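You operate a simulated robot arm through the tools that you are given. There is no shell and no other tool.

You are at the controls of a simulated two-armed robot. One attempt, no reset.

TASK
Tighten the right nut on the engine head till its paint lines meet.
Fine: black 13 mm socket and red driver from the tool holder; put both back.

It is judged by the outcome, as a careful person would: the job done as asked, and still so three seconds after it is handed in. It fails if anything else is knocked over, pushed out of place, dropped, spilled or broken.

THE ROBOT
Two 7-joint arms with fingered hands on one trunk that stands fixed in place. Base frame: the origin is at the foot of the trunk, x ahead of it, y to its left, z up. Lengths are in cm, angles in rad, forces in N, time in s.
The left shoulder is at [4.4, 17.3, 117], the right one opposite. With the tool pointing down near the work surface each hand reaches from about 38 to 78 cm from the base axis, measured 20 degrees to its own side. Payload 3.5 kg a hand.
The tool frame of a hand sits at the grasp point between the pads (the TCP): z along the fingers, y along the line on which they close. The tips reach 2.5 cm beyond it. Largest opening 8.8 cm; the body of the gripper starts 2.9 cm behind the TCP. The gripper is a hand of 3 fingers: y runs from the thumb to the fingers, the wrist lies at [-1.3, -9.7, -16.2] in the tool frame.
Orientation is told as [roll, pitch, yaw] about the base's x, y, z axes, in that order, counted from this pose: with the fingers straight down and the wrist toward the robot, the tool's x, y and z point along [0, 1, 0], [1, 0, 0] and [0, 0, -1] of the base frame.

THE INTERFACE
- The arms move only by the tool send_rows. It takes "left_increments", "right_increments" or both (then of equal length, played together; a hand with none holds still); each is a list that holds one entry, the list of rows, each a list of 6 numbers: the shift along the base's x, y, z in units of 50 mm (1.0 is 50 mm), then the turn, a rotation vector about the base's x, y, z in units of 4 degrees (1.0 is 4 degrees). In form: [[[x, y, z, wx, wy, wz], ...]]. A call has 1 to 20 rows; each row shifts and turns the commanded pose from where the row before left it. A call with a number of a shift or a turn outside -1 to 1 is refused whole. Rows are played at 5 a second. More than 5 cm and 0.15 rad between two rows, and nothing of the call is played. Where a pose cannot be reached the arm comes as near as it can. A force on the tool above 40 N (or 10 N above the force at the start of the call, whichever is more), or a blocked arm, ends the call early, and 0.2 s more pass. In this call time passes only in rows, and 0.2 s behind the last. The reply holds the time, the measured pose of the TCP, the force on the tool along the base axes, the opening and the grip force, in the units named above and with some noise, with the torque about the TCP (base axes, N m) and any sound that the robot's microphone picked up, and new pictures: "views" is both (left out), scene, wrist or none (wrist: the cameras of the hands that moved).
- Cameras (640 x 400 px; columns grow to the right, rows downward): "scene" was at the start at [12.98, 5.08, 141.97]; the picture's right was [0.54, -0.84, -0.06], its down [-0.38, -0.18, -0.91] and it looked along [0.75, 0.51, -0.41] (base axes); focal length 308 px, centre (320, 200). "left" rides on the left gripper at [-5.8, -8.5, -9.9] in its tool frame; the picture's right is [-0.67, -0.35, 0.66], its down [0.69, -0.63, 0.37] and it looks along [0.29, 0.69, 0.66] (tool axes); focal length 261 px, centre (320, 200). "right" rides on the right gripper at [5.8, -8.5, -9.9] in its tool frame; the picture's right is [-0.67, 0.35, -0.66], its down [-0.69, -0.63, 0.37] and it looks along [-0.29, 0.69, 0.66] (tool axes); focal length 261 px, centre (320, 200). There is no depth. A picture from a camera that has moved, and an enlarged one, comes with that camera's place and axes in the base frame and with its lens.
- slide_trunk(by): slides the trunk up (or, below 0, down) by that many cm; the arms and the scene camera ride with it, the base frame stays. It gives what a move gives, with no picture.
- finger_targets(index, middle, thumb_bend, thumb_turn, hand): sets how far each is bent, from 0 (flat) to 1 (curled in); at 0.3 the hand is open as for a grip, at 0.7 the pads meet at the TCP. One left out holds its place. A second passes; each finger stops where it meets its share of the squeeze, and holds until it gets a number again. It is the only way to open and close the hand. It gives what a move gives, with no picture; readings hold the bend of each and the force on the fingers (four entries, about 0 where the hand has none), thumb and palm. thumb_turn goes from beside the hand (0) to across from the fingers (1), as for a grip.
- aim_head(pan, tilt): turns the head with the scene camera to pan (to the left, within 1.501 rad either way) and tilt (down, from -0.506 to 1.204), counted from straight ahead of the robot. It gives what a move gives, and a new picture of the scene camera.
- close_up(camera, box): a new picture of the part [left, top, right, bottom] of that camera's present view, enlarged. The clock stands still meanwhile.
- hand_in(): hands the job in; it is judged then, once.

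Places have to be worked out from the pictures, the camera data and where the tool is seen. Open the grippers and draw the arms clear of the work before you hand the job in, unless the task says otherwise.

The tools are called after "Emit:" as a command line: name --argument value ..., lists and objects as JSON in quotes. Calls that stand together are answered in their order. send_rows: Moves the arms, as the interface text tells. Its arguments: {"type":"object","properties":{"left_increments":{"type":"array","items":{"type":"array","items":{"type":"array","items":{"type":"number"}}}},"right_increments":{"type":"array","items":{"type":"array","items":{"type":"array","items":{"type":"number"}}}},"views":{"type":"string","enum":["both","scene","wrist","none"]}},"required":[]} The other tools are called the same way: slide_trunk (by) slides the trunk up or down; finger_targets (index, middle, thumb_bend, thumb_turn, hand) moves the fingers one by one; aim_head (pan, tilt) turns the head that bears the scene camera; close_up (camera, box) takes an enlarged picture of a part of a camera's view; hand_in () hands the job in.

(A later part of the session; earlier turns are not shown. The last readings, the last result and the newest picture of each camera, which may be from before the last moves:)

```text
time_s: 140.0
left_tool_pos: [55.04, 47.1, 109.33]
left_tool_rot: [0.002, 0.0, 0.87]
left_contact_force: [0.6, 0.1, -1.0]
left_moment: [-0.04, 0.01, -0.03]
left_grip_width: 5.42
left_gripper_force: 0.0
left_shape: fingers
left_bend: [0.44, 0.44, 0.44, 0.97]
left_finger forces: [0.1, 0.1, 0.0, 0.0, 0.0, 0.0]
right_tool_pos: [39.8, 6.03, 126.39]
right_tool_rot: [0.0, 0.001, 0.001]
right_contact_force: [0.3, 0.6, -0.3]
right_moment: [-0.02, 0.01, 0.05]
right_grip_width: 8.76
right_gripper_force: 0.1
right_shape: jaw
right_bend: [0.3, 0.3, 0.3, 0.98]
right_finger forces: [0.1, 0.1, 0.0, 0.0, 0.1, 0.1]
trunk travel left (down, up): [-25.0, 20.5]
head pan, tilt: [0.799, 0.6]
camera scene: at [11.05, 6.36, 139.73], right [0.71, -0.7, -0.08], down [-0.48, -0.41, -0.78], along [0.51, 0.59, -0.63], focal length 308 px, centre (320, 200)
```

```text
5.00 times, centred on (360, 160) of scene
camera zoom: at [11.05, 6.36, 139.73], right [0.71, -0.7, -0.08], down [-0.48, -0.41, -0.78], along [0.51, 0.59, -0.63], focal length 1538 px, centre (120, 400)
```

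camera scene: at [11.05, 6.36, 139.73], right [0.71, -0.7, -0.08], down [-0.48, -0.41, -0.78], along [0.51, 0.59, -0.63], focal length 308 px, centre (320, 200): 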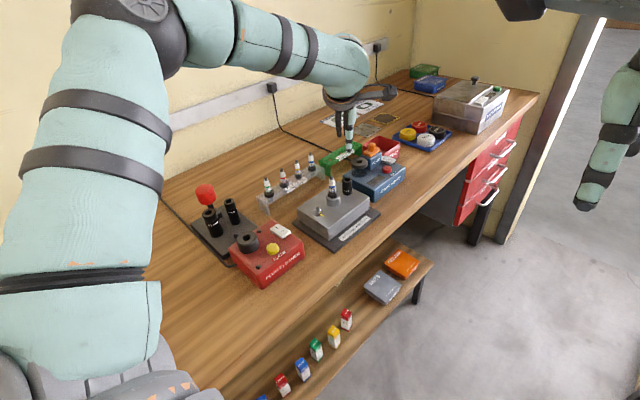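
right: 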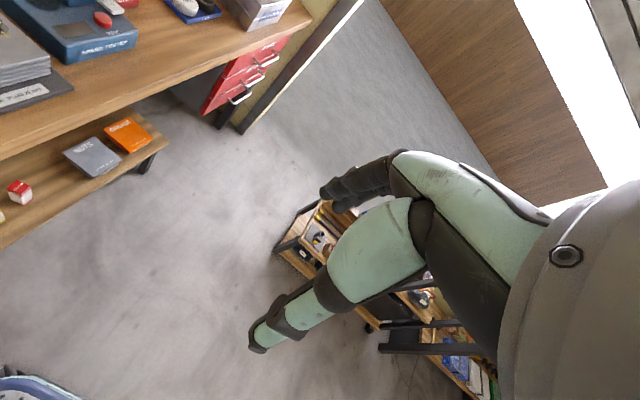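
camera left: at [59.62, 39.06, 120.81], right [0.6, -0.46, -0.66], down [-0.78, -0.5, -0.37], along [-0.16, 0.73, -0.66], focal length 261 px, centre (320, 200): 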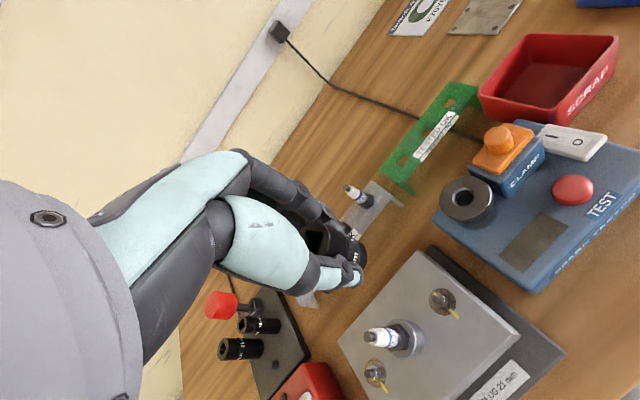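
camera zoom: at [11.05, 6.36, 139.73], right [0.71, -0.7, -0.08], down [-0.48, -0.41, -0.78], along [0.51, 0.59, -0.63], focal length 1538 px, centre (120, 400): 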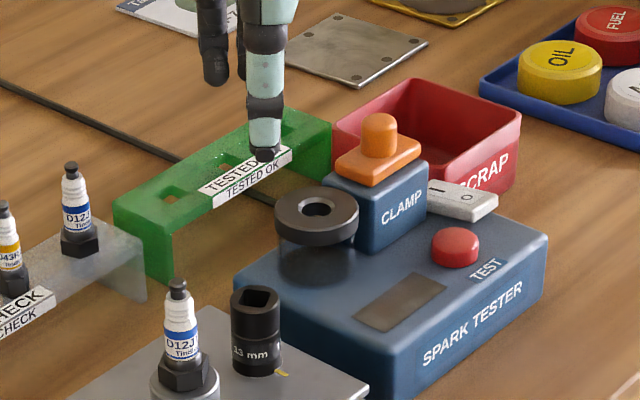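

I lower the open hand around the socket to the earlier grip height.

Emit:
finger_targets --hand "left" --thumb_turn 1.0

Emit:
send_rows --left_increments '[[[0, -0.02, -0.8, 0, 0, 0], [0, 0, -0.8, 0, 0, 0], [0, 0, -0.5, 0, 0, 0], [0, 0, -0.38, 0, 0, 0], [0, 0, 0, 0, 0, 0]]]' --views "none"

Emit:
close_up --camera "left" --box '[310, 195, 430, 285]'

Emit:
close_up --camera "scene" --box '[330, 150, 380, 200]'

```text
time_s: 141.0
left_tool_pos: [54.99, 47.03, 109.36]
left_tool_rot: [0.0, 0.001, 0.871]
left_contact_force: [-0.1, -0.7, -0.1]
left_moment: [-0.02, -0.01, 0.0]
left_grip_width: 5.41
left_gripper_force: 0.1
left_shape: fingers
left_bend: [0.44, 0.44, 0.44, 0.99]
left_finger forces: [0.0, 0.1, 0.0, 0.1, 0.0, 0.0]
right_tool_pos: [39.96, 6.24, 126.28]
right_tool_rot: [0.0, 0.002, 0.0]
right_contact_force: [-0.2, 0.4, -0.2]
right_moment: [0.01, 0.02, 0.01]
right_grip_width: 8.76
right_gripper_force: 0.0
right_shape: jaw
right_bend: [0.3, 0.3, 0.3, 0.98]
right_finger forces: [0.0, 0.1, 0.0, 0.0, 0.0, 0.1]
trunk travel left (down, up): [-25.0, 20.5]
head pan, tilt: [0.799, 0.6]
```

```text
time_s: 142.2
left_tool_pos: [55.03, 46.93, 96.95]
left_tool_rot: [0.001, 0.0, 0.872]
left_contact_force: [0.2, 0.5, -0.3]
left_moment: [0.02, 0.0, 0.01]
left_grip_width: 5.46
left_gripper_force: 0.0
left_shape: fingers
left_bend: [0.44, 0.44, 0.44, 0.99]
left_finger forces: [0.1, 0.0, 0.1, 0.0, 0.0, 0.0]
right_tool_pos: [39.97, 6.14, 126.18]
right_tool_rot: [0.001, 0.003, 0.0]
right_contact_force: [-0.5, -0.7, -0.4]
right_moment: [0.04, -0.02, 0.03]
right_grip_width: 8.75
right_gripper_force: 0.1
right_shape: jaw
right_bend: [0.3, 0.3, 0.3, 0.98]
right_finger forces: [0.1, 0.1, 0.0, 0.1, 0.1, 0.0]
trunk travel left (down, up): [-25.0, 20.5]
head pan, tilt: [0.799, 0.6]
```

```text
4.44 times, centred on (370, 240) of left
camera zoom: at [54.07, 36.74, 106.94], right [0.29, -0.7, -0.66], down [-0.93, -0.04, -0.37], along [0.23, 0.72, -0.66], focal length 1158 px, centre (98, 22)
```

zoom: 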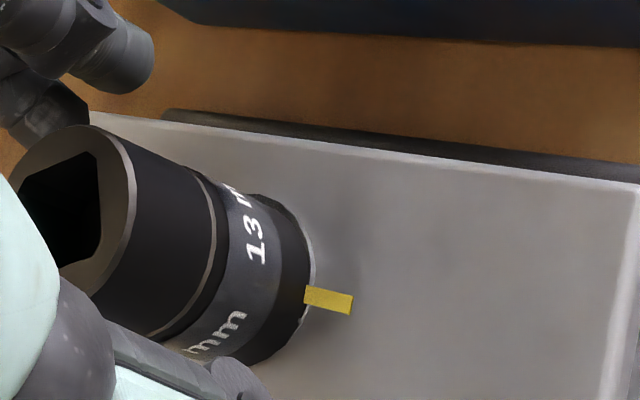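

```text
8.00 times, centred on (355, 175) of scene
camera zoom: at [11.05, 6.35, 139.73], right [0.71, -0.7, -0.08], down [-0.48, -0.41, -0.78], along [0.51, 0.59, -0.63], focal length 2460 px, centre (40, 400)
```

zoom: 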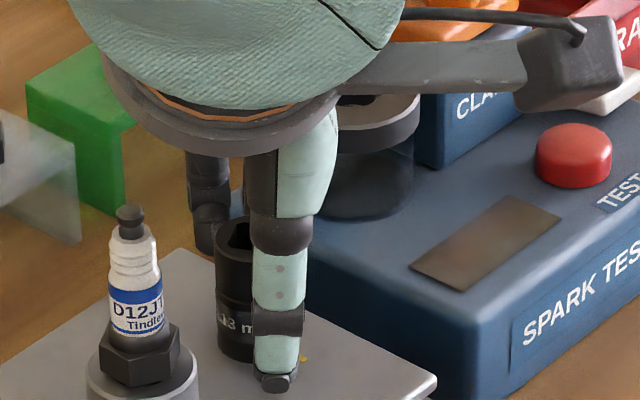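

In place. I close gently to avoid twisting the nut.

Emit:
finger_targets --hand "left" --index 0.6 --middle 0.6 --thumb_bend 0.58

Emit:
close_up --camera "left" --box '[310, 195, 430, 285]'

Emit:
close_up --camera "scene" --box '[330, 160, 370, 200]'

```text
time_s: 143.2
left_tool_pos: [55.09, 47.0, 97.0]
left_tool_rot: [-0.001, -0.002, 0.871]
left_contact_force: [0.1, 0.0, -0.1]
left_moment: [0.03, 0.0, 0.02]
left_grip_width: 2.33
left_gripper_force: 0.0
left_shape: fingers
left_bend: [0.6, 0.6, 0.57, 1.0]
left_finger forces: [0.0, 0.1, 0.1, 0.0, 0.0, 0.1]
right_tool_pos: [39.98, 6.21, 126.36]
right_tool_rot: [0.0, 0.002, 0.003]
right_contact_force: [0.5, 0.3, 1.2]
right_moment: [-0.03, -0.03, 0.0]
right_grip_width: 8.79
right_gripper_force: 0.1
right_shape: jaw
right_bend: [0.3, 0.3, 0.3, 0.98]
right_finger forces: [0.0, 0.1, 0.0, 0.0, 0.1, 0.1]
trunk travel left (down, up): [-25.0, 20.5]
head pan, tilt: [0.799, 0.6]
```

```text
4.44 times, centred on (370, 240) of left
camera zoom: at [54.08, 36.75, 106.96], right [0.29, -0.7, -0.66], down [-0.93, -0.04, -0.37], along [0.23, 0.72, -0.66], focal length 1158 px, centre (98, 22)
```

zoom: 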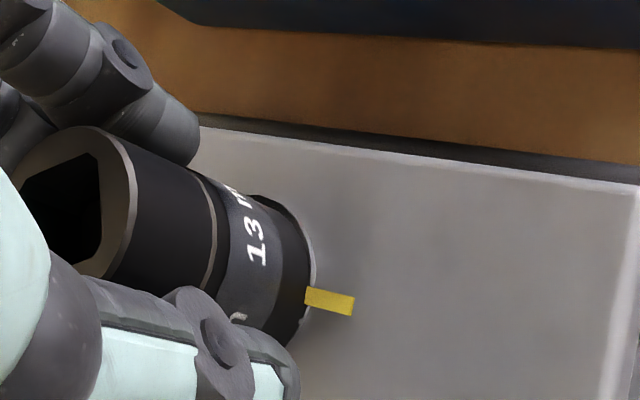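

```text
10.00 times, centred on (350, 180) of scene
camera zoom: at [11.06, 6.36, 139.73], right [0.71, -0.7, -0.08], down [-0.48, -0.41, -0.78], along [0.51, 0.59, -0.63], focal length 3075 px, centre (20, 400)
```

zoom: 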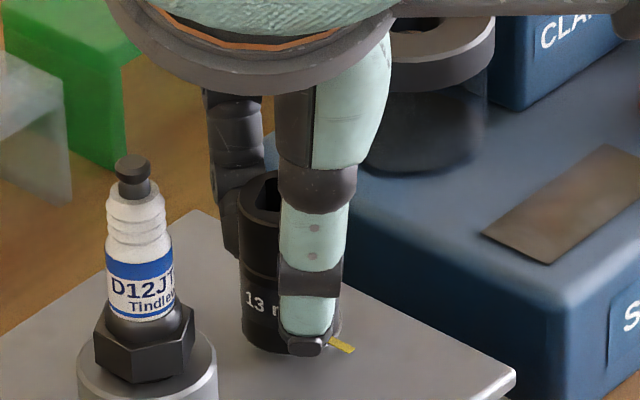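

Same relative pose as at placement. I close with light force and lift slowly.

Emit:
finger_targets --hand "left" --index 0.7 --middle 0.71 --thumb_bend 0.72

Emit:
close_up --camera "left" --box '[310, 195, 430, 285]'

Emit:
close_up --camera "scene" --box '[330, 160, 370, 200]'

```text
time_s: 144.2
left_tool_pos: [55.13, 46.95, 97.08]
left_tool_rot: [-0.002, 0.0, 0.87]
left_contact_force: [-0.1, 1.0, 0.1]
left_moment: [0.03, 0.03, 0.0]
left_grip_width: 1.54
left_gripper_force: 8.6
left_shape: fingers
left_bend: [0.64, 0.65, 0.63, 1.0]
left_finger forces: [4.1, 5.4, 0.0, 0.0, 8.3, 0.0]
right_tool_pos: [39.93, 6.13, 126.26]
right_tool_rot: [0.0, 0.003, 0.001]
right_contact_force: [-0.4, 0.5, 0.4]
right_moment: [0.01, 0.0, -0.02]
right_grip_width: 8.77
right_gripper_force: 0.0
right_shape: jaw
right_bend: [0.3, 0.3, 0.3, 0.98]
right_finger forces: [0.0, 0.0, 0.0, 0.1, 0.0, 0.0]
trunk travel left (down, up): [-25.0, 20.5]
head pan, tilt: [0.799, 0.6]
```

```text
4.44 times, centred on (370, 240) of left
camera zoom: at [54.09, 36.77, 106.94], right [0.29, -0.7, -0.66], down [-0.93, -0.04, -0.37], along [0.23, 0.72, -0.66], focal length 1158 px, centre (98, 22)
```

zoom: 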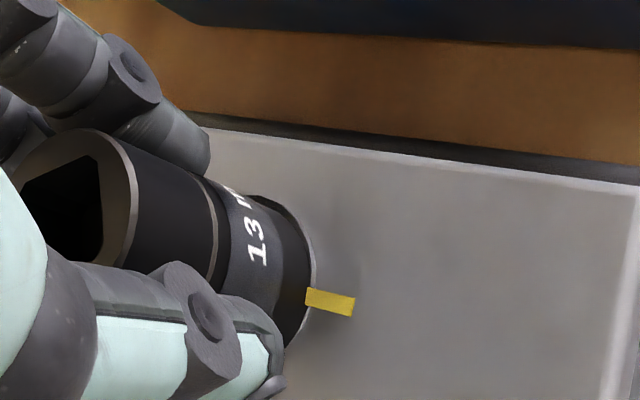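

```text
10.00 times, centred on (350, 180) of scene
camera zoom: at [11.08, 6.38, 139.73], right [0.71, -0.7, -0.08], down [-0.48, -0.41, -0.78], along [0.51, 0.59, -0.63], focal length 3075 px, centre (20, 400)
```

zoom: 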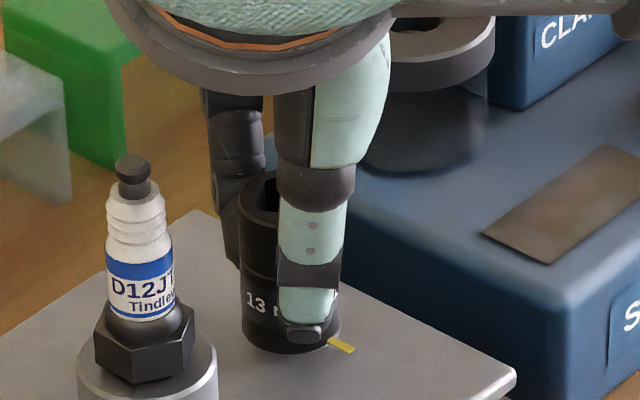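

Balanced and untwisted (label unmoved). I lift straight up slowly.

Emit:
send_rows --left_increments '[[[0, 0, 0.08, 0, 0, 0], [0, 0, 0.12, 0, 0, 0], [0, 0, 0.2, 0, 0, 0], [0, 0, 0.3, 0, 0, 0], [0, 0, 0.5, 0, 0, 0]]]' --views "none"

Emit:
close_up --camera "left" --box '[320, 200, 440, 290]'

Emit:
close_up --camera "scene" --box '[330, 150, 380, 200]'

```text
time_s: 145.4
left_tool_pos: [55.03, 47.09, 103.02]
left_tool_rot: [0.0, -0.001, 0.869]
left_contact_force: [0.8, -1.2, -1.1]
left_moment: [0.0, -0.03, -0.01]
left_grip_width: 1.49
left_gripper_force: 9.1
left_shape: fingers
left_bend: [0.64, 0.65, 0.63, 1.0]
left_finger forces: [4.0, 5.1, 0.1, 0.0, 8.7, 0.0]
right_tool_pos: [39.88, 6.01, 126.3]
right_tool_rot: [0.0, -0.001, 0.0]
right_contact_force: [0.5, -0.6, 0.5]
right_moment: [0.0, -0.01, 0.0]
right_grip_width: 8.77
right_gripper_force: 0.0
right_shape: jaw
right_bend: [0.3, 0.3, 0.3, 0.98]
right_finger forces: [0.1, 0.0, 0.0, 0.0, 0.0, 0.0]
trunk travel left (down, up): [-25.0, 20.5]
head pan, tilt: [0.799, 0.6]
```

```text
4.44 times, centred on (380, 245) of left
camera zoom: at [54.01, 36.79, 112.98], right [0.29, -0.7, -0.66], down [-0.93, -0.04, -0.37], along [0.23, 0.72, -0.66], focal length 1158 px, centre (53, 0)
```

zoom: 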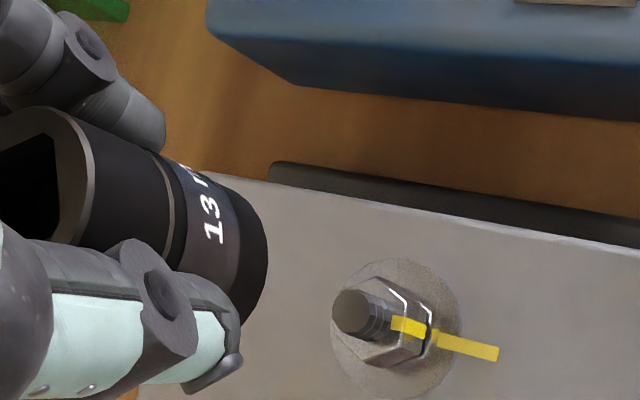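

```text
8.00 times, centred on (355, 175) of scene
camera zoom: at [11.0, 6.31, 139.74], right [0.71, -0.7, -0.08], down [-0.48, -0.41, -0.78], along [0.51, 0.59, -0.63], focal length 2460 px, centre (40, 400)
```

zoom: 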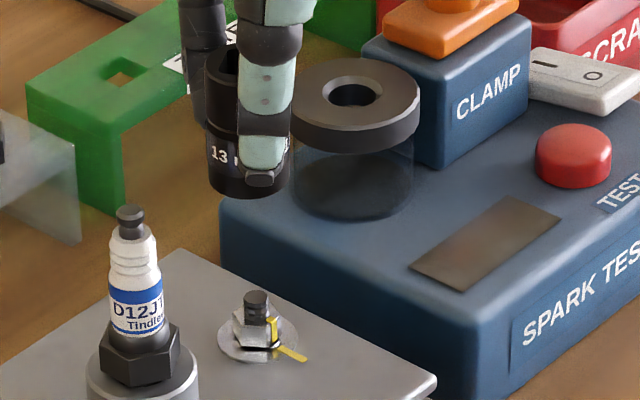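

The socket came off and the paint lines look nearly in line. I zoom in to judge the alignment.

Emit:
close_up --camera "left" --box '[390, 255, 435, 290]'

Emit:
close_up --camera "scene" --box '[355, 182, 381, 200]'

Emit:
close_up --camera "scene" --box '[305, 200, 335, 222]'

```text
11.43 times, centred on (412, 272) of left
camera zoom: at [54.01, 36.79, 112.98], right [0.29, -0.7, -0.66], down [-0.93, -0.04, -0.37], along [0.23, 0.72, -0.66], focal length 2979 px, centre (-737, -629)
```

zoom: 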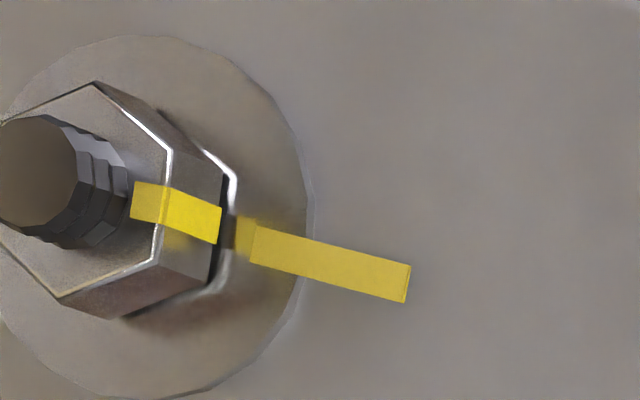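

```text
16.00 times, centred on (368, 191) of scene
camera zoom: at [11.0, 6.31, 139.74], right [0.71, -0.7, -0.08], down [-0.48, -0.41, -0.78], along [0.51, 0.59, -0.63], focal length 4920 px, centre (-448, 344)
```

zoom: 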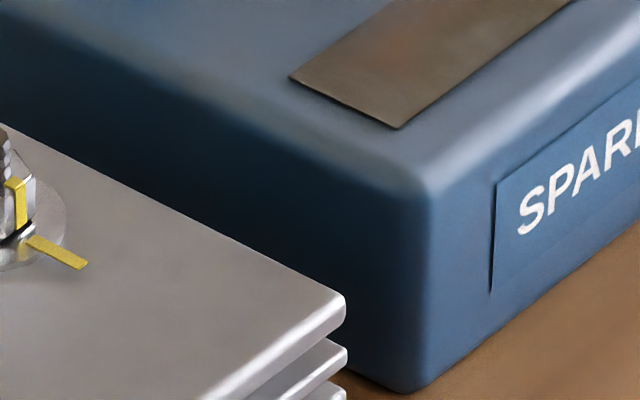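

```text
16.00 times, centred on (320, 211) of scene
camera zoom: at [11.0, 6.31, 139.74], right [0.71, -0.7, -0.08], down [-0.48, -0.41, -0.78], along [0.51, 0.59, -0.63], focal length 4920 px, centre (320, 24)
```

zoom: 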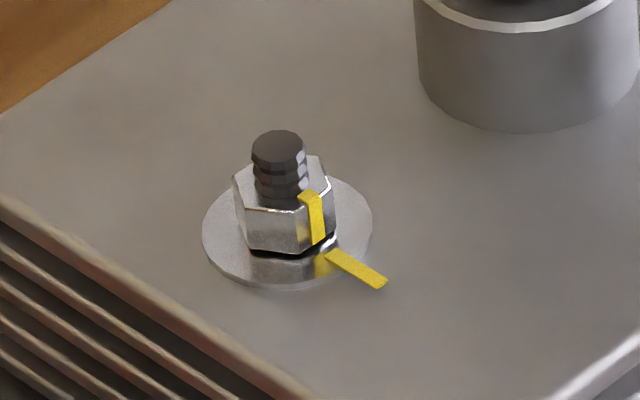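

The nut's stripe is at ≈ −86° versus the plate's −89/−90°. I compare with the finished left nut at the same scale.

Emit:
close_up --camera "scene" --box '[337, 178, 367, 200]'

Emit:
close_up --camera "left" --box '[385, 250, 425, 290]'

```text
16.00 times, centred on (352, 189) of scene
camera zoom: at [11.0, 6.31, 139.74], right [0.71, -0.7, -0.08], down [-0.48, -0.41, -0.78], along [0.51, 0.59, -0.63], focal length 4920 px, centre (-192, 376)
```

zoom: 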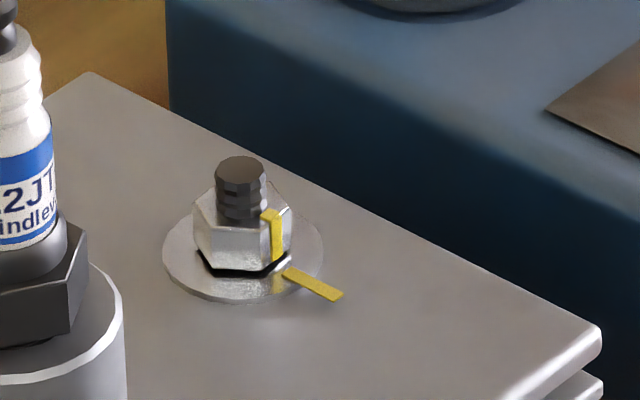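

```text
10.00 times, centred on (405, 270) of left
camera zoom: at [54.01, 36.79, 112.98], right [0.29, -0.7, -0.66], down [-0.93, -0.04, -0.37], along [0.23, 0.72, -0.66], focal length 2606 px, centre (-530, -500)
```

zoom: 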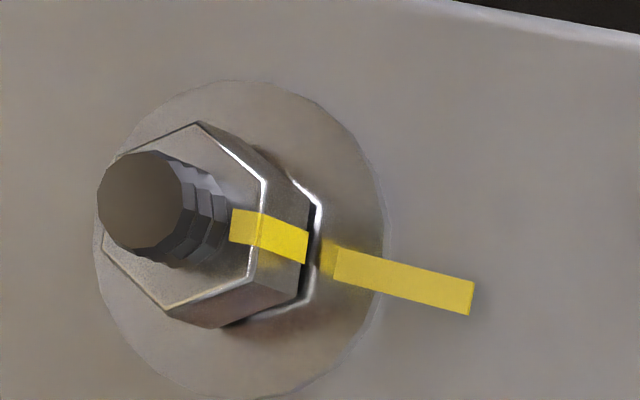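

The nut is ~3–4° short of perfect. The hex has play and the nut turns easily, so I can nudge it with the socket still in hand: lower it back on, turn −4.5°, and lift again.

Emit:
send_rows --left_increments '[[[0, 0, -0.4, 0, 0, 0], [0, 0, -0.25, 0, 0, 0], [0, 0, -0.15, 0, 0, 0], [0, 0, -0.1, 0, 0, 0], [0, 0, -0.1, 0, 0, 0], [0, 0, 0, 0, 0, 0]]]' --views "none"

Emit:
close_up --camera "left" --box '[310, 195, 430, 285]'

Emit:
close_up --camera "scene" --box '[330, 160, 370, 200]'

```text
time_s: 146.8
left_tool_pos: [55.07, 46.95, 97.81]
left_tool_rot: [0.0, 0.001, 0.871]
left_contact_force: [-0.1, -0.4, -1.1]
left_moment: [-0.03, 0.0, 0.01]
left_grip_width: 1.53
left_gripper_force: 9.3
left_shape: fingers
left_bend: [0.64, 0.65, 0.63, 1.0]
left_finger forces: [3.9, 5.0, 0.0, 0.0, 8.6, 0.0]
right_tool_pos: [39.98, 6.12, 126.38]
right_tool_rot: [-0.002, 0.001, 0.002]
right_contact_force: [-0.6, 0.8, -0.6]
right_moment: [-0.01, 0.02, 0.0]
right_grip_width: 8.76
right_gripper_force: 0.1
right_shape: jaw
right_bend: [0.3, 0.3, 0.3, 0.98]
right_finger forces: [0.1, 0.0, 0.0, 0.0, 0.0, 0.0]
trunk travel left (down, up): [-25.0, 20.5]
head pan, tilt: [0.799, 0.6]
```

```text
4.44 times, centred on (370, 240) of left
camera zoom: at [54.12, 36.79, 107.85], right [0.29, -0.7, -0.66], down [-0.93, -0.04, -0.37], along [0.23, 0.72, -0.66], focal length 1158 px, centre (98, 22)
```

zoom: 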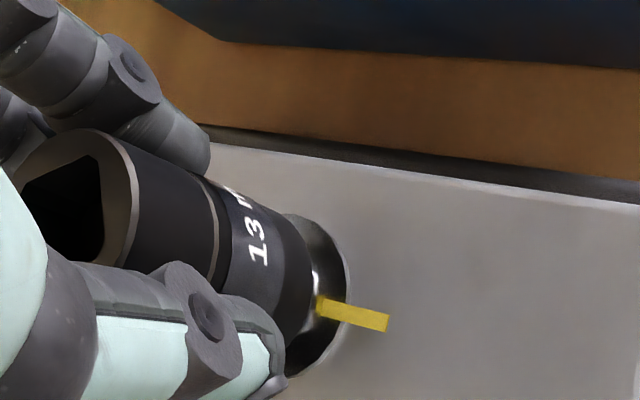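

```text
10.00 times, centred on (350, 180) of scene
camera zoom: at [11.06, 6.36, 139.73], right [0.71, -0.7, -0.08], down [-0.48, -0.41, -0.78], along [0.51, 0.59, -0.63], focal length 3075 px, centre (20, 400)
```

zoom: 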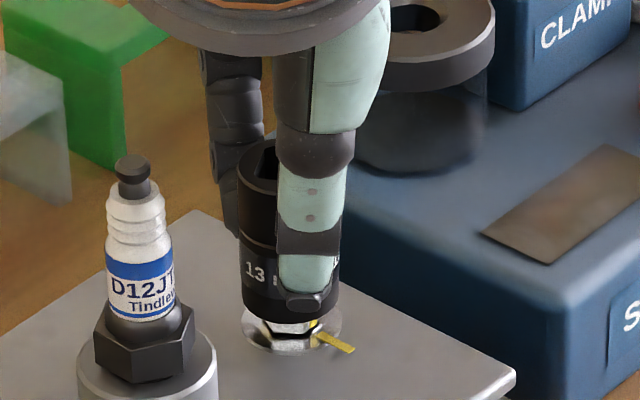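

It is going over the nut with no force. I lower another 0.6 cm, rotate −4.5°, and lift back up.

Emit:
send_rows --left_increments '[[[0, 0, -0.06, 0, 0, 0], [0, 0, -0.06, 0, 0, 0], [0, 0, 0, 0, 0, 0]]]' --views "none"

Emit:
send_rows --left_increments '[[[0, 0, 0, 0, 0, -0.55], [0, 0, 0, 0, 0, -0.55], [0, 0, 0, 0, 0, 0]]]' --views "none"

Emit:
close_up --camera "left" --box '[310, 195, 430, 285]'

```text
time_s: 147.6
left_tool_pos: [55.16, 47.05, 97.28]
left_tool_rot: [0.0, 0.0, 0.87]
left_contact_force: [-0.3, 0.6, -0.8]
left_moment: [0.03, -0.02, 0.0]
left_grip_width: 1.5
left_gripper_force: 9.1
left_shape: fingers
left_bend: [0.64, 0.65, 0.63, 1.0]
left_finger forces: [4.0, 5.3, 0.1, 0.1, 8.3, 0.0]
right_tool_pos: [39.98, 6.17, 126.39]
right_tool_rot: [-0.001, 0.002, 0.002]
right_contact_force: [0.4, 0.2, 0.4]
right_moment: [-0.04, -0.03, 0.01]
right_grip_width: 8.79
right_gripper_force: 0.0
right_shape: jaw
right_bend: [0.3, 0.3, 0.3, 0.98]
right_finger forces: [0.0, 0.0, 0.1, 0.0, 0.1, 0.0]
trunk travel left (down, up): [-25.0, 20.5]
head pan, tilt: [0.799, 0.6]
```

```text
time_s: 148.4
left_tool_pos: [55.15, 46.93, 97.32]
left_tool_rot: [0.002, 0.001, 0.796]
left_contact_force: [-1.6, 0.5, -0.4]
left_moment: [-0.02, 0.01, 0.01]
left_grip_width: 1.5
left_gripper_force: 9.2
left_shape: fingers
left_bend: [0.64, 0.65, 0.63, 1.0]
left_finger forces: [4.0, 5.2, 0.0, 0.0, 8.6, 0.1]
right_tool_pos: [39.85, 6.3, 126.3]
right_tool_rot: [0.0, 0.002, 0.001]
right_contact_force: [-0.7, -0.8, -0.5]
right_moment: [0.01, 0.04, 0.0]
right_grip_width: 8.76
right_gripper_force: 0.1
right_shape: jaw
right_bend: [0.3, 0.3, 0.3, 0.98]
right_finger forces: [0.1, 0.0, 0.0, 0.1, 0.0, 0.0]
trunk travel left (down, up): [-25.0, 20.5]
head pan, tilt: [0.799, 0.6]
```

```text
4.44 times, centred on (370, 240) of left
camera zoom: at [53.36, 36.84, 107.29], right [0.23, -0.72, -0.66], down [-0.93, 0.03, -0.37], along [0.28, 0.7, -0.66], focal length 1158 px, centre (98, 22)
```

zoom: 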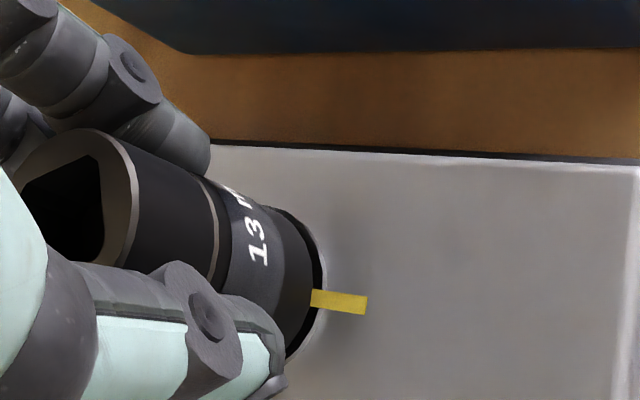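

The socket turned with the hand without slipping. I lift and re-inspect the stripes.

Emit:
send_rows --left_increments '[[[0, 0, 0.1, 0, 0, 0], [0, 0, 0.2, 0, 0, 0], [0, 0, 0.3, 0, 0, 0], [0, 0, 0.5, 0, 0, 0]]]' --views "none"

Emit:
close_up --camera "left" --box '[385, 250, 425, 290]'

Emit:
close_up --camera "scene" --box '[337, 178, 367, 200]'

```text
time_s: 149.4
left_tool_pos: [55.08, 46.97, 102.94]
left_tool_rot: [0.0, -0.002, 0.796]
left_contact_force: [-1.1, 0.3, -1.1]
left_moment: [-0.04, -0.01, -0.05]
left_grip_width: 1.51
left_gripper_force: 8.4
left_shape: fingers
left_bend: [0.64, 0.65, 0.63, 1.0]
left_finger forces: [3.8, 5.1, 0.0, 0.0, 8.5, 0.0]
right_tool_pos: [39.93, 6.08, 126.26]
right_tool_rot: [0.0, 0.001, 0.002]
right_contact_force: [0.3, 0.4, 0.9]
right_moment: [0.0, 0.01, -0.01]
right_grip_width: 8.76
right_gripper_force: 0.0
right_shape: jaw
right_bend: [0.3, 0.3, 0.3, 0.98]
right_finger forces: [0.0, 0.0, 0.1, 0.0, 0.1, 0.0]
trunk travel left (down, up): [-25.0, 20.5]
head pan, tilt: [0.799, 0.6]
```

```text
10.00 times, centred on (405, 270) of left
camera zoom: at [53.24, 36.81, 112.89], right [0.23, -0.72, -0.66], down [-0.93, 0.03, -0.37], along [0.28, 0.7, -0.66], focal length 2606 px, centre (-530, -500)
```

zoom: 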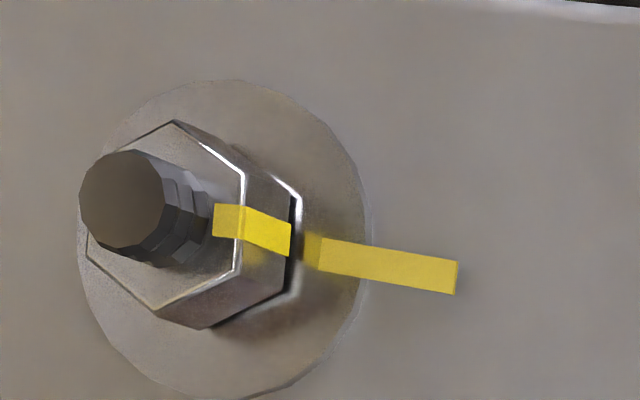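

```text
16.00 times, centred on (352, 189) of scene
camera zoom: at [11.0, 6.31, 139.74], right [0.71, -0.7, -0.08], down [-0.48, -0.41, -0.78], along [0.51, 0.59, -0.63], focal length 4920 px, centre (-192, 376)
```

zoom: 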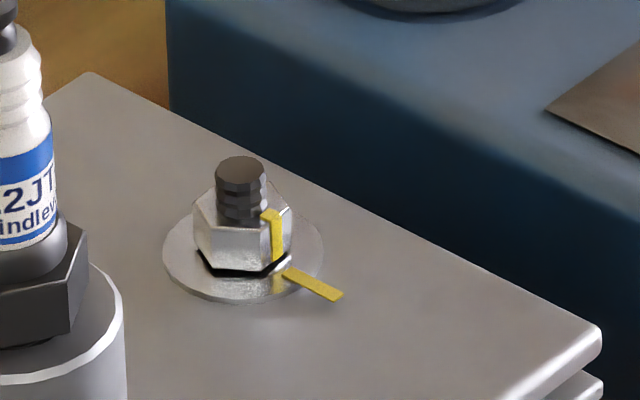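

The nut itself hasn't moved (play took it up); its stripe is ~4–5° short of the plate line. I lower again, turn a further −6°, and lift to check.

Emit:
send_rows --left_increments '[[[0, 0, -0.4, 0, 0, 0], [0, 0, -0.25, 0, 0, 0], [0, 0, -0.2, 0, 0, 0], [0, 0, -0.12, 0, 0, 0], [0, 0, -0.1, 0, 0, 0], [0, 0, -0.08, 0, 0, 0], [0, 0, 0, 0, 0, 0]]]' --views "none"

Emit:
send_rows --left_increments '[[[0, 0, 0, 0, 0, -0.5], [0, 0, 0, 0, 0, -0.5], [0, 0, 0, 0, 0, -0.5], [0, 0, 0, 0, 0, 0]]]' --views "none"

Emit:
close_up --camera "left" --box '[310, 195, 430, 285]'

```text
time_s: 151.0
left_tool_pos: [55.06, 46.94, 97.11]
left_tool_rot: [0.0, -0.001, 0.794]
left_contact_force: [0.7, 0.8, -1.3]
left_moment: [-0.01, -0.01, -0.02]
left_grip_width: 1.48
left_gripper_force: 8.5
left_shape: fingers
left_bend: [0.64, 0.65, 0.63, 1.0]
left_finger forces: [4.1, 5.1, 0.1, 0.1, 8.5, 0.0]
right_tool_pos: [39.93, 6.11, 126.34]
right_tool_rot: [-0.001, 0.001, 0.003]
right_contact_force: [0.7, 0.4, 0.1]
right_moment: [-0.03, 0.02, 0.0]
right_grip_width: 8.76
right_gripper_force: 0.0
right_shape: jaw
right_bend: [0.3, 0.3, 0.3, 0.98]
right_finger forces: [0.0, 0.0, 0.0, 0.0, 0.0, 0.0]
trunk travel left (down, up): [-25.0, 20.5]
head pan, tilt: [0.799, 0.6]
```

```text
time_s: 152.0
left_tool_pos: [55.06, 46.89, 97.13]
left_tool_rot: [0.0, -0.001, 0.688]
left_contact_force: [-0.9, 0.1, -0.6]
left_moment: [0.02, 0.01, -0.03]
left_grip_width: 1.52
left_gripper_force: 8.8
left_shape: fingers
left_bend: [0.64, 0.65, 0.63, 1.0]
left_finger forces: [4.0, 5.2, 0.0, 0.0, 8.6, 0.0]
right_tool_pos: [40.0, 6.08, 126.39]
right_tool_rot: [0.0, 0.002, 0.004]
right_contact_force: [-0.3, -1.0, 0.1]
right_moment: [-0.02, 0.03, 0.03]
right_grip_width: 8.77
right_gripper_force: 0.1
right_shape: jaw
right_bend: [0.3, 0.3, 0.3, 0.98]
right_finger forces: [0.1, 0.0, 0.0, 0.0, 0.1, 0.0]
trunk travel left (down, up): [-25.0, 20.5]
head pan, tilt: [0.799, 0.6]
```

```text
4.44 times, centred on (370, 240) of left
camera zoom: at [52.27, 37.1, 107.11], right [0.16, -0.74, -0.66], down [-0.92, 0.13, -0.37], along [0.35, 0.66, -0.66], focal length 1158 px, centre (98, 22)
```

zoom: 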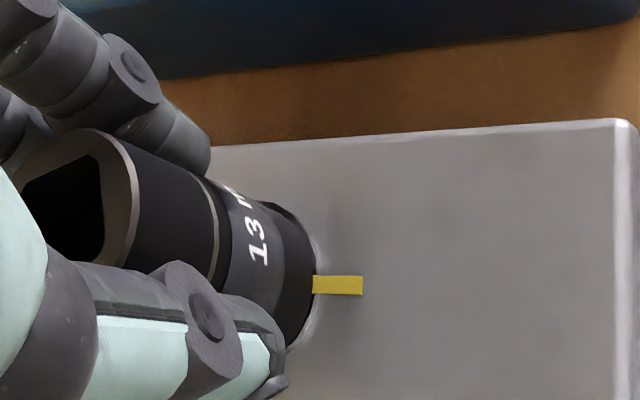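

I lift and check the stripes again.

Emit:
send_rows --left_increments '[[[0, 0, 0.1, 0, 0, 0], [0, 0, 0.2, 0, 0, 0], [0, 0, 0.35, 0, 0, 0], [0, 0, 0.5, 0, 0, 0]]]' --views "none"

Emit:
close_up --camera "left" --box '[385, 250, 425, 290]'

Emit:
close_up --camera "scene" --box '[337, 178, 367, 200]'

```text
time_s: 153.0
left_tool_pos: [55.23, 46.78, 102.81]
left_tool_rot: [0.0, 0.001, 0.69]
left_contact_force: [0.0, 0.1, -1.2]
left_moment: [0.02, 0.0, 0.0]
left_grip_width: 1.5
left_gripper_force: 9.2
left_shape: fingers
left_bend: [0.64, 0.65, 0.63, 1.0]
left_finger forces: [4.1, 5.2, 0.0, 0.1, 8.4, 0.0]
right_tool_pos: [39.94, 6.15, 126.32]
right_tool_rot: [0.002, -0.002, 0.001]
right_contact_force: [0.3, 0.2, 0.4]
right_moment: [0.02, -0.03, 0.07]
right_grip_width: 8.78
right_gripper_force: 0.1
right_shape: jaw
right_bend: [0.3, 0.3, 0.3, 0.98]
right_finger forces: [0.1, 0.0, 0.0, 0.0, 0.0, 0.1]
trunk travel left (down, up): [-25.0, 20.5]
head pan, tilt: [0.799, 0.6]
```

```text
10.00 times, centred on (405, 270) of left
camera zoom: at [52.28, 36.99, 112.83], right [0.16, -0.74, -0.66], down [-0.92, 0.13, -0.37], along [0.35, 0.66, -0.66], focal length 2606 px, centre (-530, -500)
```

zoom: 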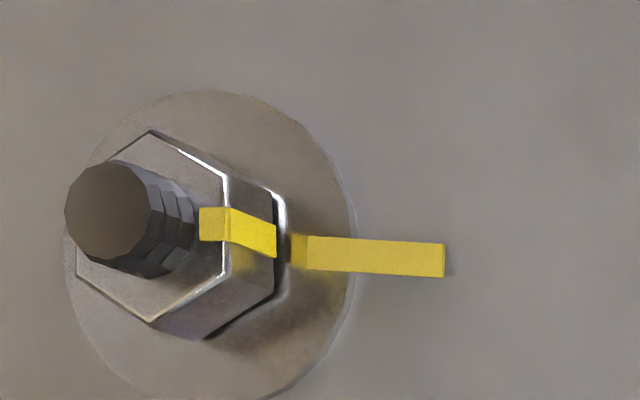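

```text
16.00 times, centred on (352, 189) of scene
camera zoom: at [11.01, 6.33, 139.74], right [0.71, -0.7, -0.08], down [-0.48, -0.41, -0.78], along [0.51, 0.59, -0.63], focal length 4920 px, centre (-192, 376)
```

zoom: 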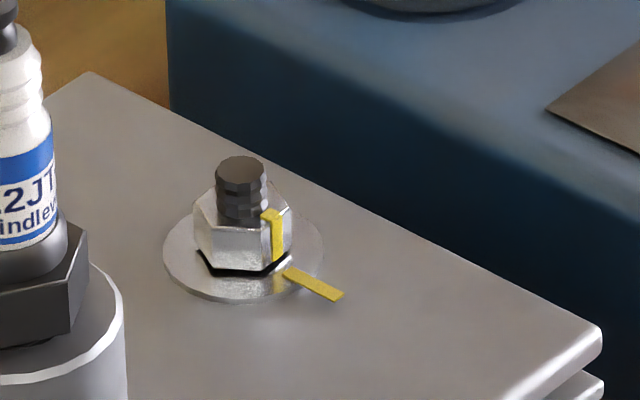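

Nut still unmoved, so the hex play is larger than thought. I repeat with a further −7°.

Emit:
send_rows --left_increments '[[[0, 0, -0.4, 0, 0, 0], [0, 0, -0.25, 0, 0, 0], [0, 0, -0.2, 0, 0, 0], [0, 0, -0.12, 0, 0, 0], [0, 0, -0.1, 0, 0, 0], [0, 0, -0.08, 0, 0, 0], [0, 0, 0, 0, 0, 0]]]' --views "none"

Emit:
send_rows --left_increments '[[[0, 0, 0, 0, 0, -0.6], [0, 0, 0, 0, 0, -0.6], [0, 0, 0, 0, 0, -0.55], [0, 0, 0, 0, 0, 0]]]' --views "none"

Emit:
send_rows --left_increments '[[[0, 0, 0.1, 0, 0, 0], [0, 0, 0.2, 0, 0, 0], [0, 0, 0.35, 0, 0, 0], [0, 0, 0.5, 0, 0, 0]]]' --views "none"

Emit:
close_up --camera "left" --box '[385, 250, 425, 290]'

Emit:
close_up --camera "scene" --box '[337, 178, 367, 200]'

```text
time_s: 154.6
left_tool_pos: [55.02, 46.97, 97.0]
left_tool_rot: [-0.002, 0.0, 0.688]
left_contact_force: [0.7, -0.9, -1.3]
left_moment: [0.0, -0.03, 0.02]
left_grip_width: 1.49
left_gripper_force: 9.2
left_shape: fingers
left_bend: [0.64, 0.65, 0.63, 1.0]
left_finger forces: [4.2, 5.1, 0.0, 0.1, 8.2, 0.0]
right_tool_pos: [39.87, 6.13, 126.3]
right_tool_rot: [0.0, 0.001, 0.001]
right_contact_force: [0.1, 0.0, 0.1]
right_moment: [-0.01, -0.01, 0.03]
right_grip_width: 8.75
right_gripper_force: 0.1
right_shape: jaw
right_bend: [0.3, 0.3, 0.3, 0.98]
right_finger forces: [0.0, 0.0, 0.0, 0.0, 0.0, 0.0]
trunk travel left (down, up): [-25.0, 20.5]
head pan, tilt: [0.799, 0.6]
```

```text
time_s: 155.6
left_tool_pos: [54.94, 47.03, 97.11]
left_tool_rot: [0.001, 0.0, 0.568]
left_contact_force: [1.6, 0.6, -0.2]
left_moment: [0.01, -0.03, -0.01]
left_grip_width: 1.49
left_gripper_force: 8.9
left_shape: fingers
left_bend: [0.64, 0.65, 0.63, 1.0]
left_finger forces: [4.3, 5.5, 0.1, 0.1, 8.1, 0.0]
right_tool_pos: [40.0, 6.15, 126.49]
right_tool_rot: [0.003, 0.002, 0.002]
right_contact_force: [-0.6, -0.7, 1.0]
right_moment: [0.02, 0.01, -0.03]
right_grip_width: 8.77
right_gripper_force: 0.0
right_shape: jaw
right_bend: [0.3, 0.3, 0.3, 0.98]
right_finger forces: [0.1, 0.0, 0.0, 0.1, 0.1, 0.1]
trunk travel left (down, up): [-25.0, 20.5]
head pan, tilt: [0.799, 0.6]
```

```text
time_s: 156.6
left_tool_pos: [54.97, 46.86, 102.9]
left_tool_rot: [0.001, -0.001, 0.567]
left_contact_force: [-0.3, -0.3, -1.1]
left_moment: [0.02, -0.01, -0.01]
left_grip_width: 1.5
left_gripper_force: 8.8
left_shape: fingers
left_bend: [0.64, 0.65, 0.63, 1.0]
left_finger forces: [4.1, 5.2, 0.0, 0.1, 8.4, 0.1]
right_tool_pos: [39.9, 6.13, 126.31]
right_tool_rot: [0.0, 0.002, 0.001]
right_contact_force: [-1.2, 0.2, -0.1]
right_moment: [-0.02, 0.0, -0.01]
right_grip_width: 8.79
right_gripper_force: 0.0
right_shape: jaw
right_bend: [0.3, 0.3, 0.3, 0.98]
right_finger forces: [0.0, 0.0, 0.1, 0.0, 0.0, 0.0]
trunk travel left (down, up): [-25.0, 20.5]
head pan, tilt: [0.799, 0.6]
```

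```text
10.00 times, centred on (405, 270) of left
camera zoom: at [51.04, 37.41, 112.87], right [0.07, -0.75, -0.66], down [-0.9, 0.24, -0.37], along [0.43, 0.61, -0.66], focal length 2606 px, centre (-530, -500)
```

zoom: 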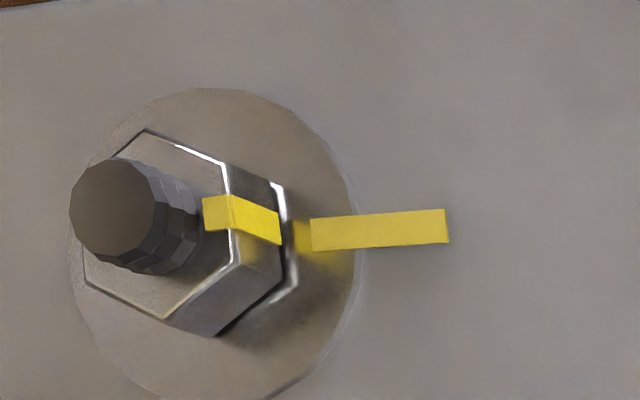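

```text
16.00 times, centred on (352, 189) of scene
camera zoom: at [11.0, 6.33, 139.74], right [0.71, -0.7, -0.08], down [-0.48, -0.41, -0.78], along [0.51, 0.59, -0.63], focal length 4920 px, centre (-192, 376)
```

zoom: 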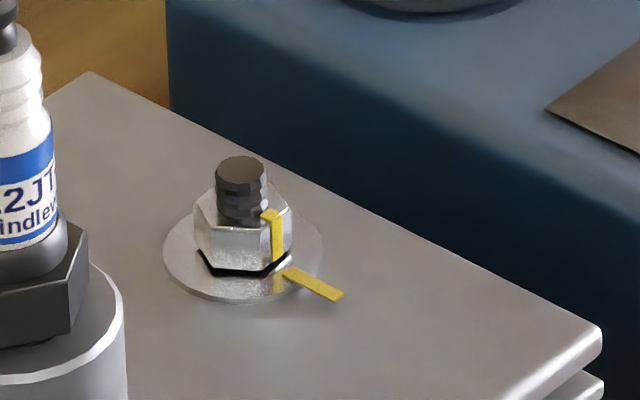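

Still no nut motion, perhaps because the socket was held slightly above its seat. I lower it fully until it touches, then turn −5°.

Emit:
send_rows --left_increments '[[[0, 0, -0.4, 0, 0, 0], [0, 0, -0.25, 0, 0, 0], [0, 0, -0.2, 0, 0, 0], [0, 0, -0.12, 0, 0, 0], [0, 0, -0.1, 0, 0, 0], [0, 0, -0.1, 0, 0, 0], [0, 0, -0.04, 0, 0, 0], [0, 0, 0, 0, 0, 0]]]' --views "none"

Emit:
close_up --camera "left" --box '[310, 195, 430, 285]'

Emit:
close_up --camera "scene" --box '[330, 160, 370, 200]'

```text
time_s: 158.4
left_tool_pos: [55.06, 46.81, 96.83]
left_tool_rot: [0.001, -0.002, 0.567]
left_contact_force: [0.6, 1.1, 4.0]
left_moment: [0.03, -0.07, 0.0]
left_grip_width: 1.49
left_gripper_force: 10.4
left_shape: fingers
left_bend: [0.64, 0.65, 0.63, 1.0]
left_finger forces: [4.9, 6.1, 0.0, 0.1, 8.7, 0.1]
right_tool_pos: [39.87, 6.01, 126.37]
right_tool_rot: [0.001, -0.001, 0.001]
right_contact_force: [-0.5, 0.0, -0.5]
right_moment: [0.0, -0.01, 0.01]
right_grip_width: 8.76
right_gripper_force: 0.1
right_shape: jaw
right_bend: [0.3, 0.3, 0.3, 0.98]
right_finger forces: [0.0, 0.0, 0.0, 0.0, 0.0, 0.1]
trunk travel left (down, up): [-25.0, 20.5]
head pan, tilt: [0.799, 0.6]
```

```text
4.44 times, centred on (370, 240) of left
camera zoom: at [51.09, 37.49, 106.87], right [0.07, -0.75, -0.66], down [-0.9, 0.24, -0.37], along [0.43, 0.61, -0.66], focal length 1158 px, centre (98, 22)
```

zoom: 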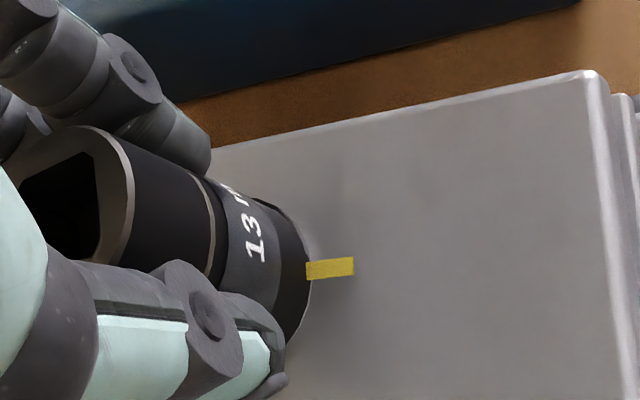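

```text
10.00 times, centred on (350, 180) of scene
camera zoom: at [11.03, 6.32, 139.74], right [0.71, -0.7, -0.08], down [-0.48, -0.41, -0.78], along [0.51, 0.59, -0.63], focal length 3075 px, centre (20, 400)
```

zoom: 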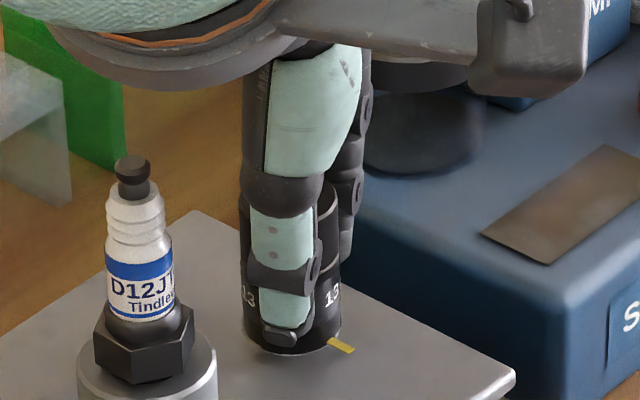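

Seated with ~4 N. I turn −5° and lift to check.

Emit:
send_rows --left_increments '[[[0, 0, 0, 0, 0, -0.6], [0, 0, 0, 0, 0, -0.65], [0, 0, 0, 0, 0, 0]]]' --views "none"

Emit:
send_rows --left_increments '[[[0, 0, 0.1, 0, 0, 0], [0, 0, 0.2, 0, 0, 0], [0, 0, 0.4, 0, 0, 0], [0, 0, 0.5, 0, 0, 0]]]' --views "none"

Emit:
close_up --camera "left" --box '[385, 250, 425, 290]'

Emit:
close_up --camera "scene" --box '[337, 178, 367, 200]'

```text
time_s: 159.2
left_tool_pos: [54.95, 46.98, 96.98]
left_tool_rot: [0.0, 0.0, 0.48]
left_contact_force: [1.7, 3.4, 4.3]
left_moment: [0.07, -0.04, 0.04]
left_grip_width: 1.47
left_gripper_force: 10.1
left_shape: fingers
left_bend: [0.63, 0.65, 0.64, 1.0]
left_finger forces: [5.2, 6.7, 0.0, 0.1, 8.5, 0.0]
right_tool_pos: [39.97, 6.15, 126.34]
right_tool_rot: [0.0, -0.001, 0.002]
right_contact_force: [0.3, -0.1, -0.1]
right_moment: [0.04, 0.0, 0.0]
right_grip_width: 8.78
right_gripper_force: 0.1
right_shape: jaw
right_bend: [0.3, 0.3, 0.3, 0.98]
right_finger forces: [0.1, 0.0, 0.0, 0.0, 0.0, 0.0]
trunk travel left (down, up): [-25.0, 20.5]
head pan, tilt: [0.799, 0.6]
```

```text
time_s: 160.2
left_tool_pos: [55.01, 46.82, 102.79]
left_tool_rot: [0.001, -0.001, 0.48]
left_contact_force: [-1.0, -0.2, -0.7]
left_moment: [0.01, 0.0, 0.0]
left_grip_width: 1.48
left_gripper_force: 9.8
left_shape: fingers
left_bend: [0.63, 0.65, 0.63, 1.0]
left_finger forces: [4.6, 5.5, 0.1, 0.0, 8.9, 0.0]
right_tool_pos: [39.95, 6.06, 126.32]
right_tool_rot: [0.0, 0.0, 0.002]
right_contact_force: [-0.1, 0.3, 0.5]
right_moment: [0.0, 0.0, 0.02]
right_grip_width: 8.77
right_gripper_force: 0.1
right_shape: jaw
right_bend: [0.3, 0.3, 0.3, 0.98]
right_finger forces: [0.0, 0.1, 0.0, 0.0, 0.0, 0.0]
trunk travel left (down, up): [-25.0, 20.5]
head pan, tilt: [0.799, 0.6]
```

```text
10.00 times, centred on (405, 270) of left
camera zoom: at [50.23, 37.87, 112.74], right [0.0, -0.75, -0.66], down [-0.87, 0.32, -0.37], along [0.48, 0.57, -0.66], focal length 2606 px, centre (-530, -500)
```

zoom: 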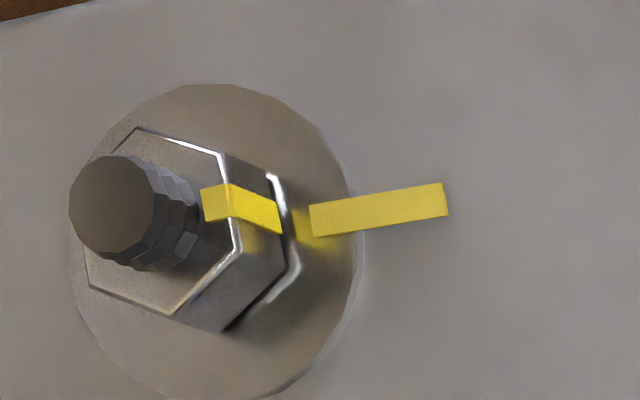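

```text
16.00 times, centred on (352, 189) of scene
camera zoom: at [11.01, 6.33, 139.74], right [0.71, -0.7, -0.08], down [-0.48, -0.41, -0.78], along [0.51, 0.59, -0.63], focal length 4920 px, centre (-192, 376)
```

zoom: 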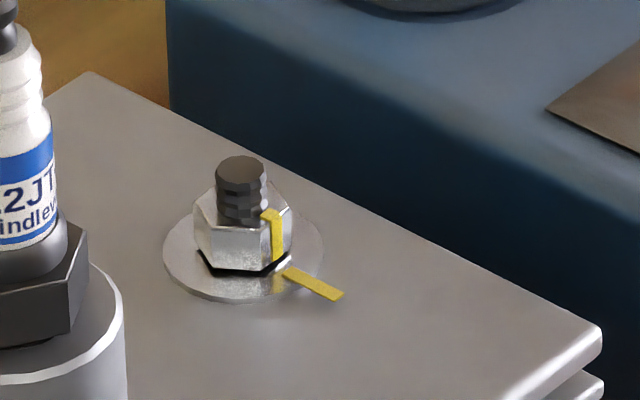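

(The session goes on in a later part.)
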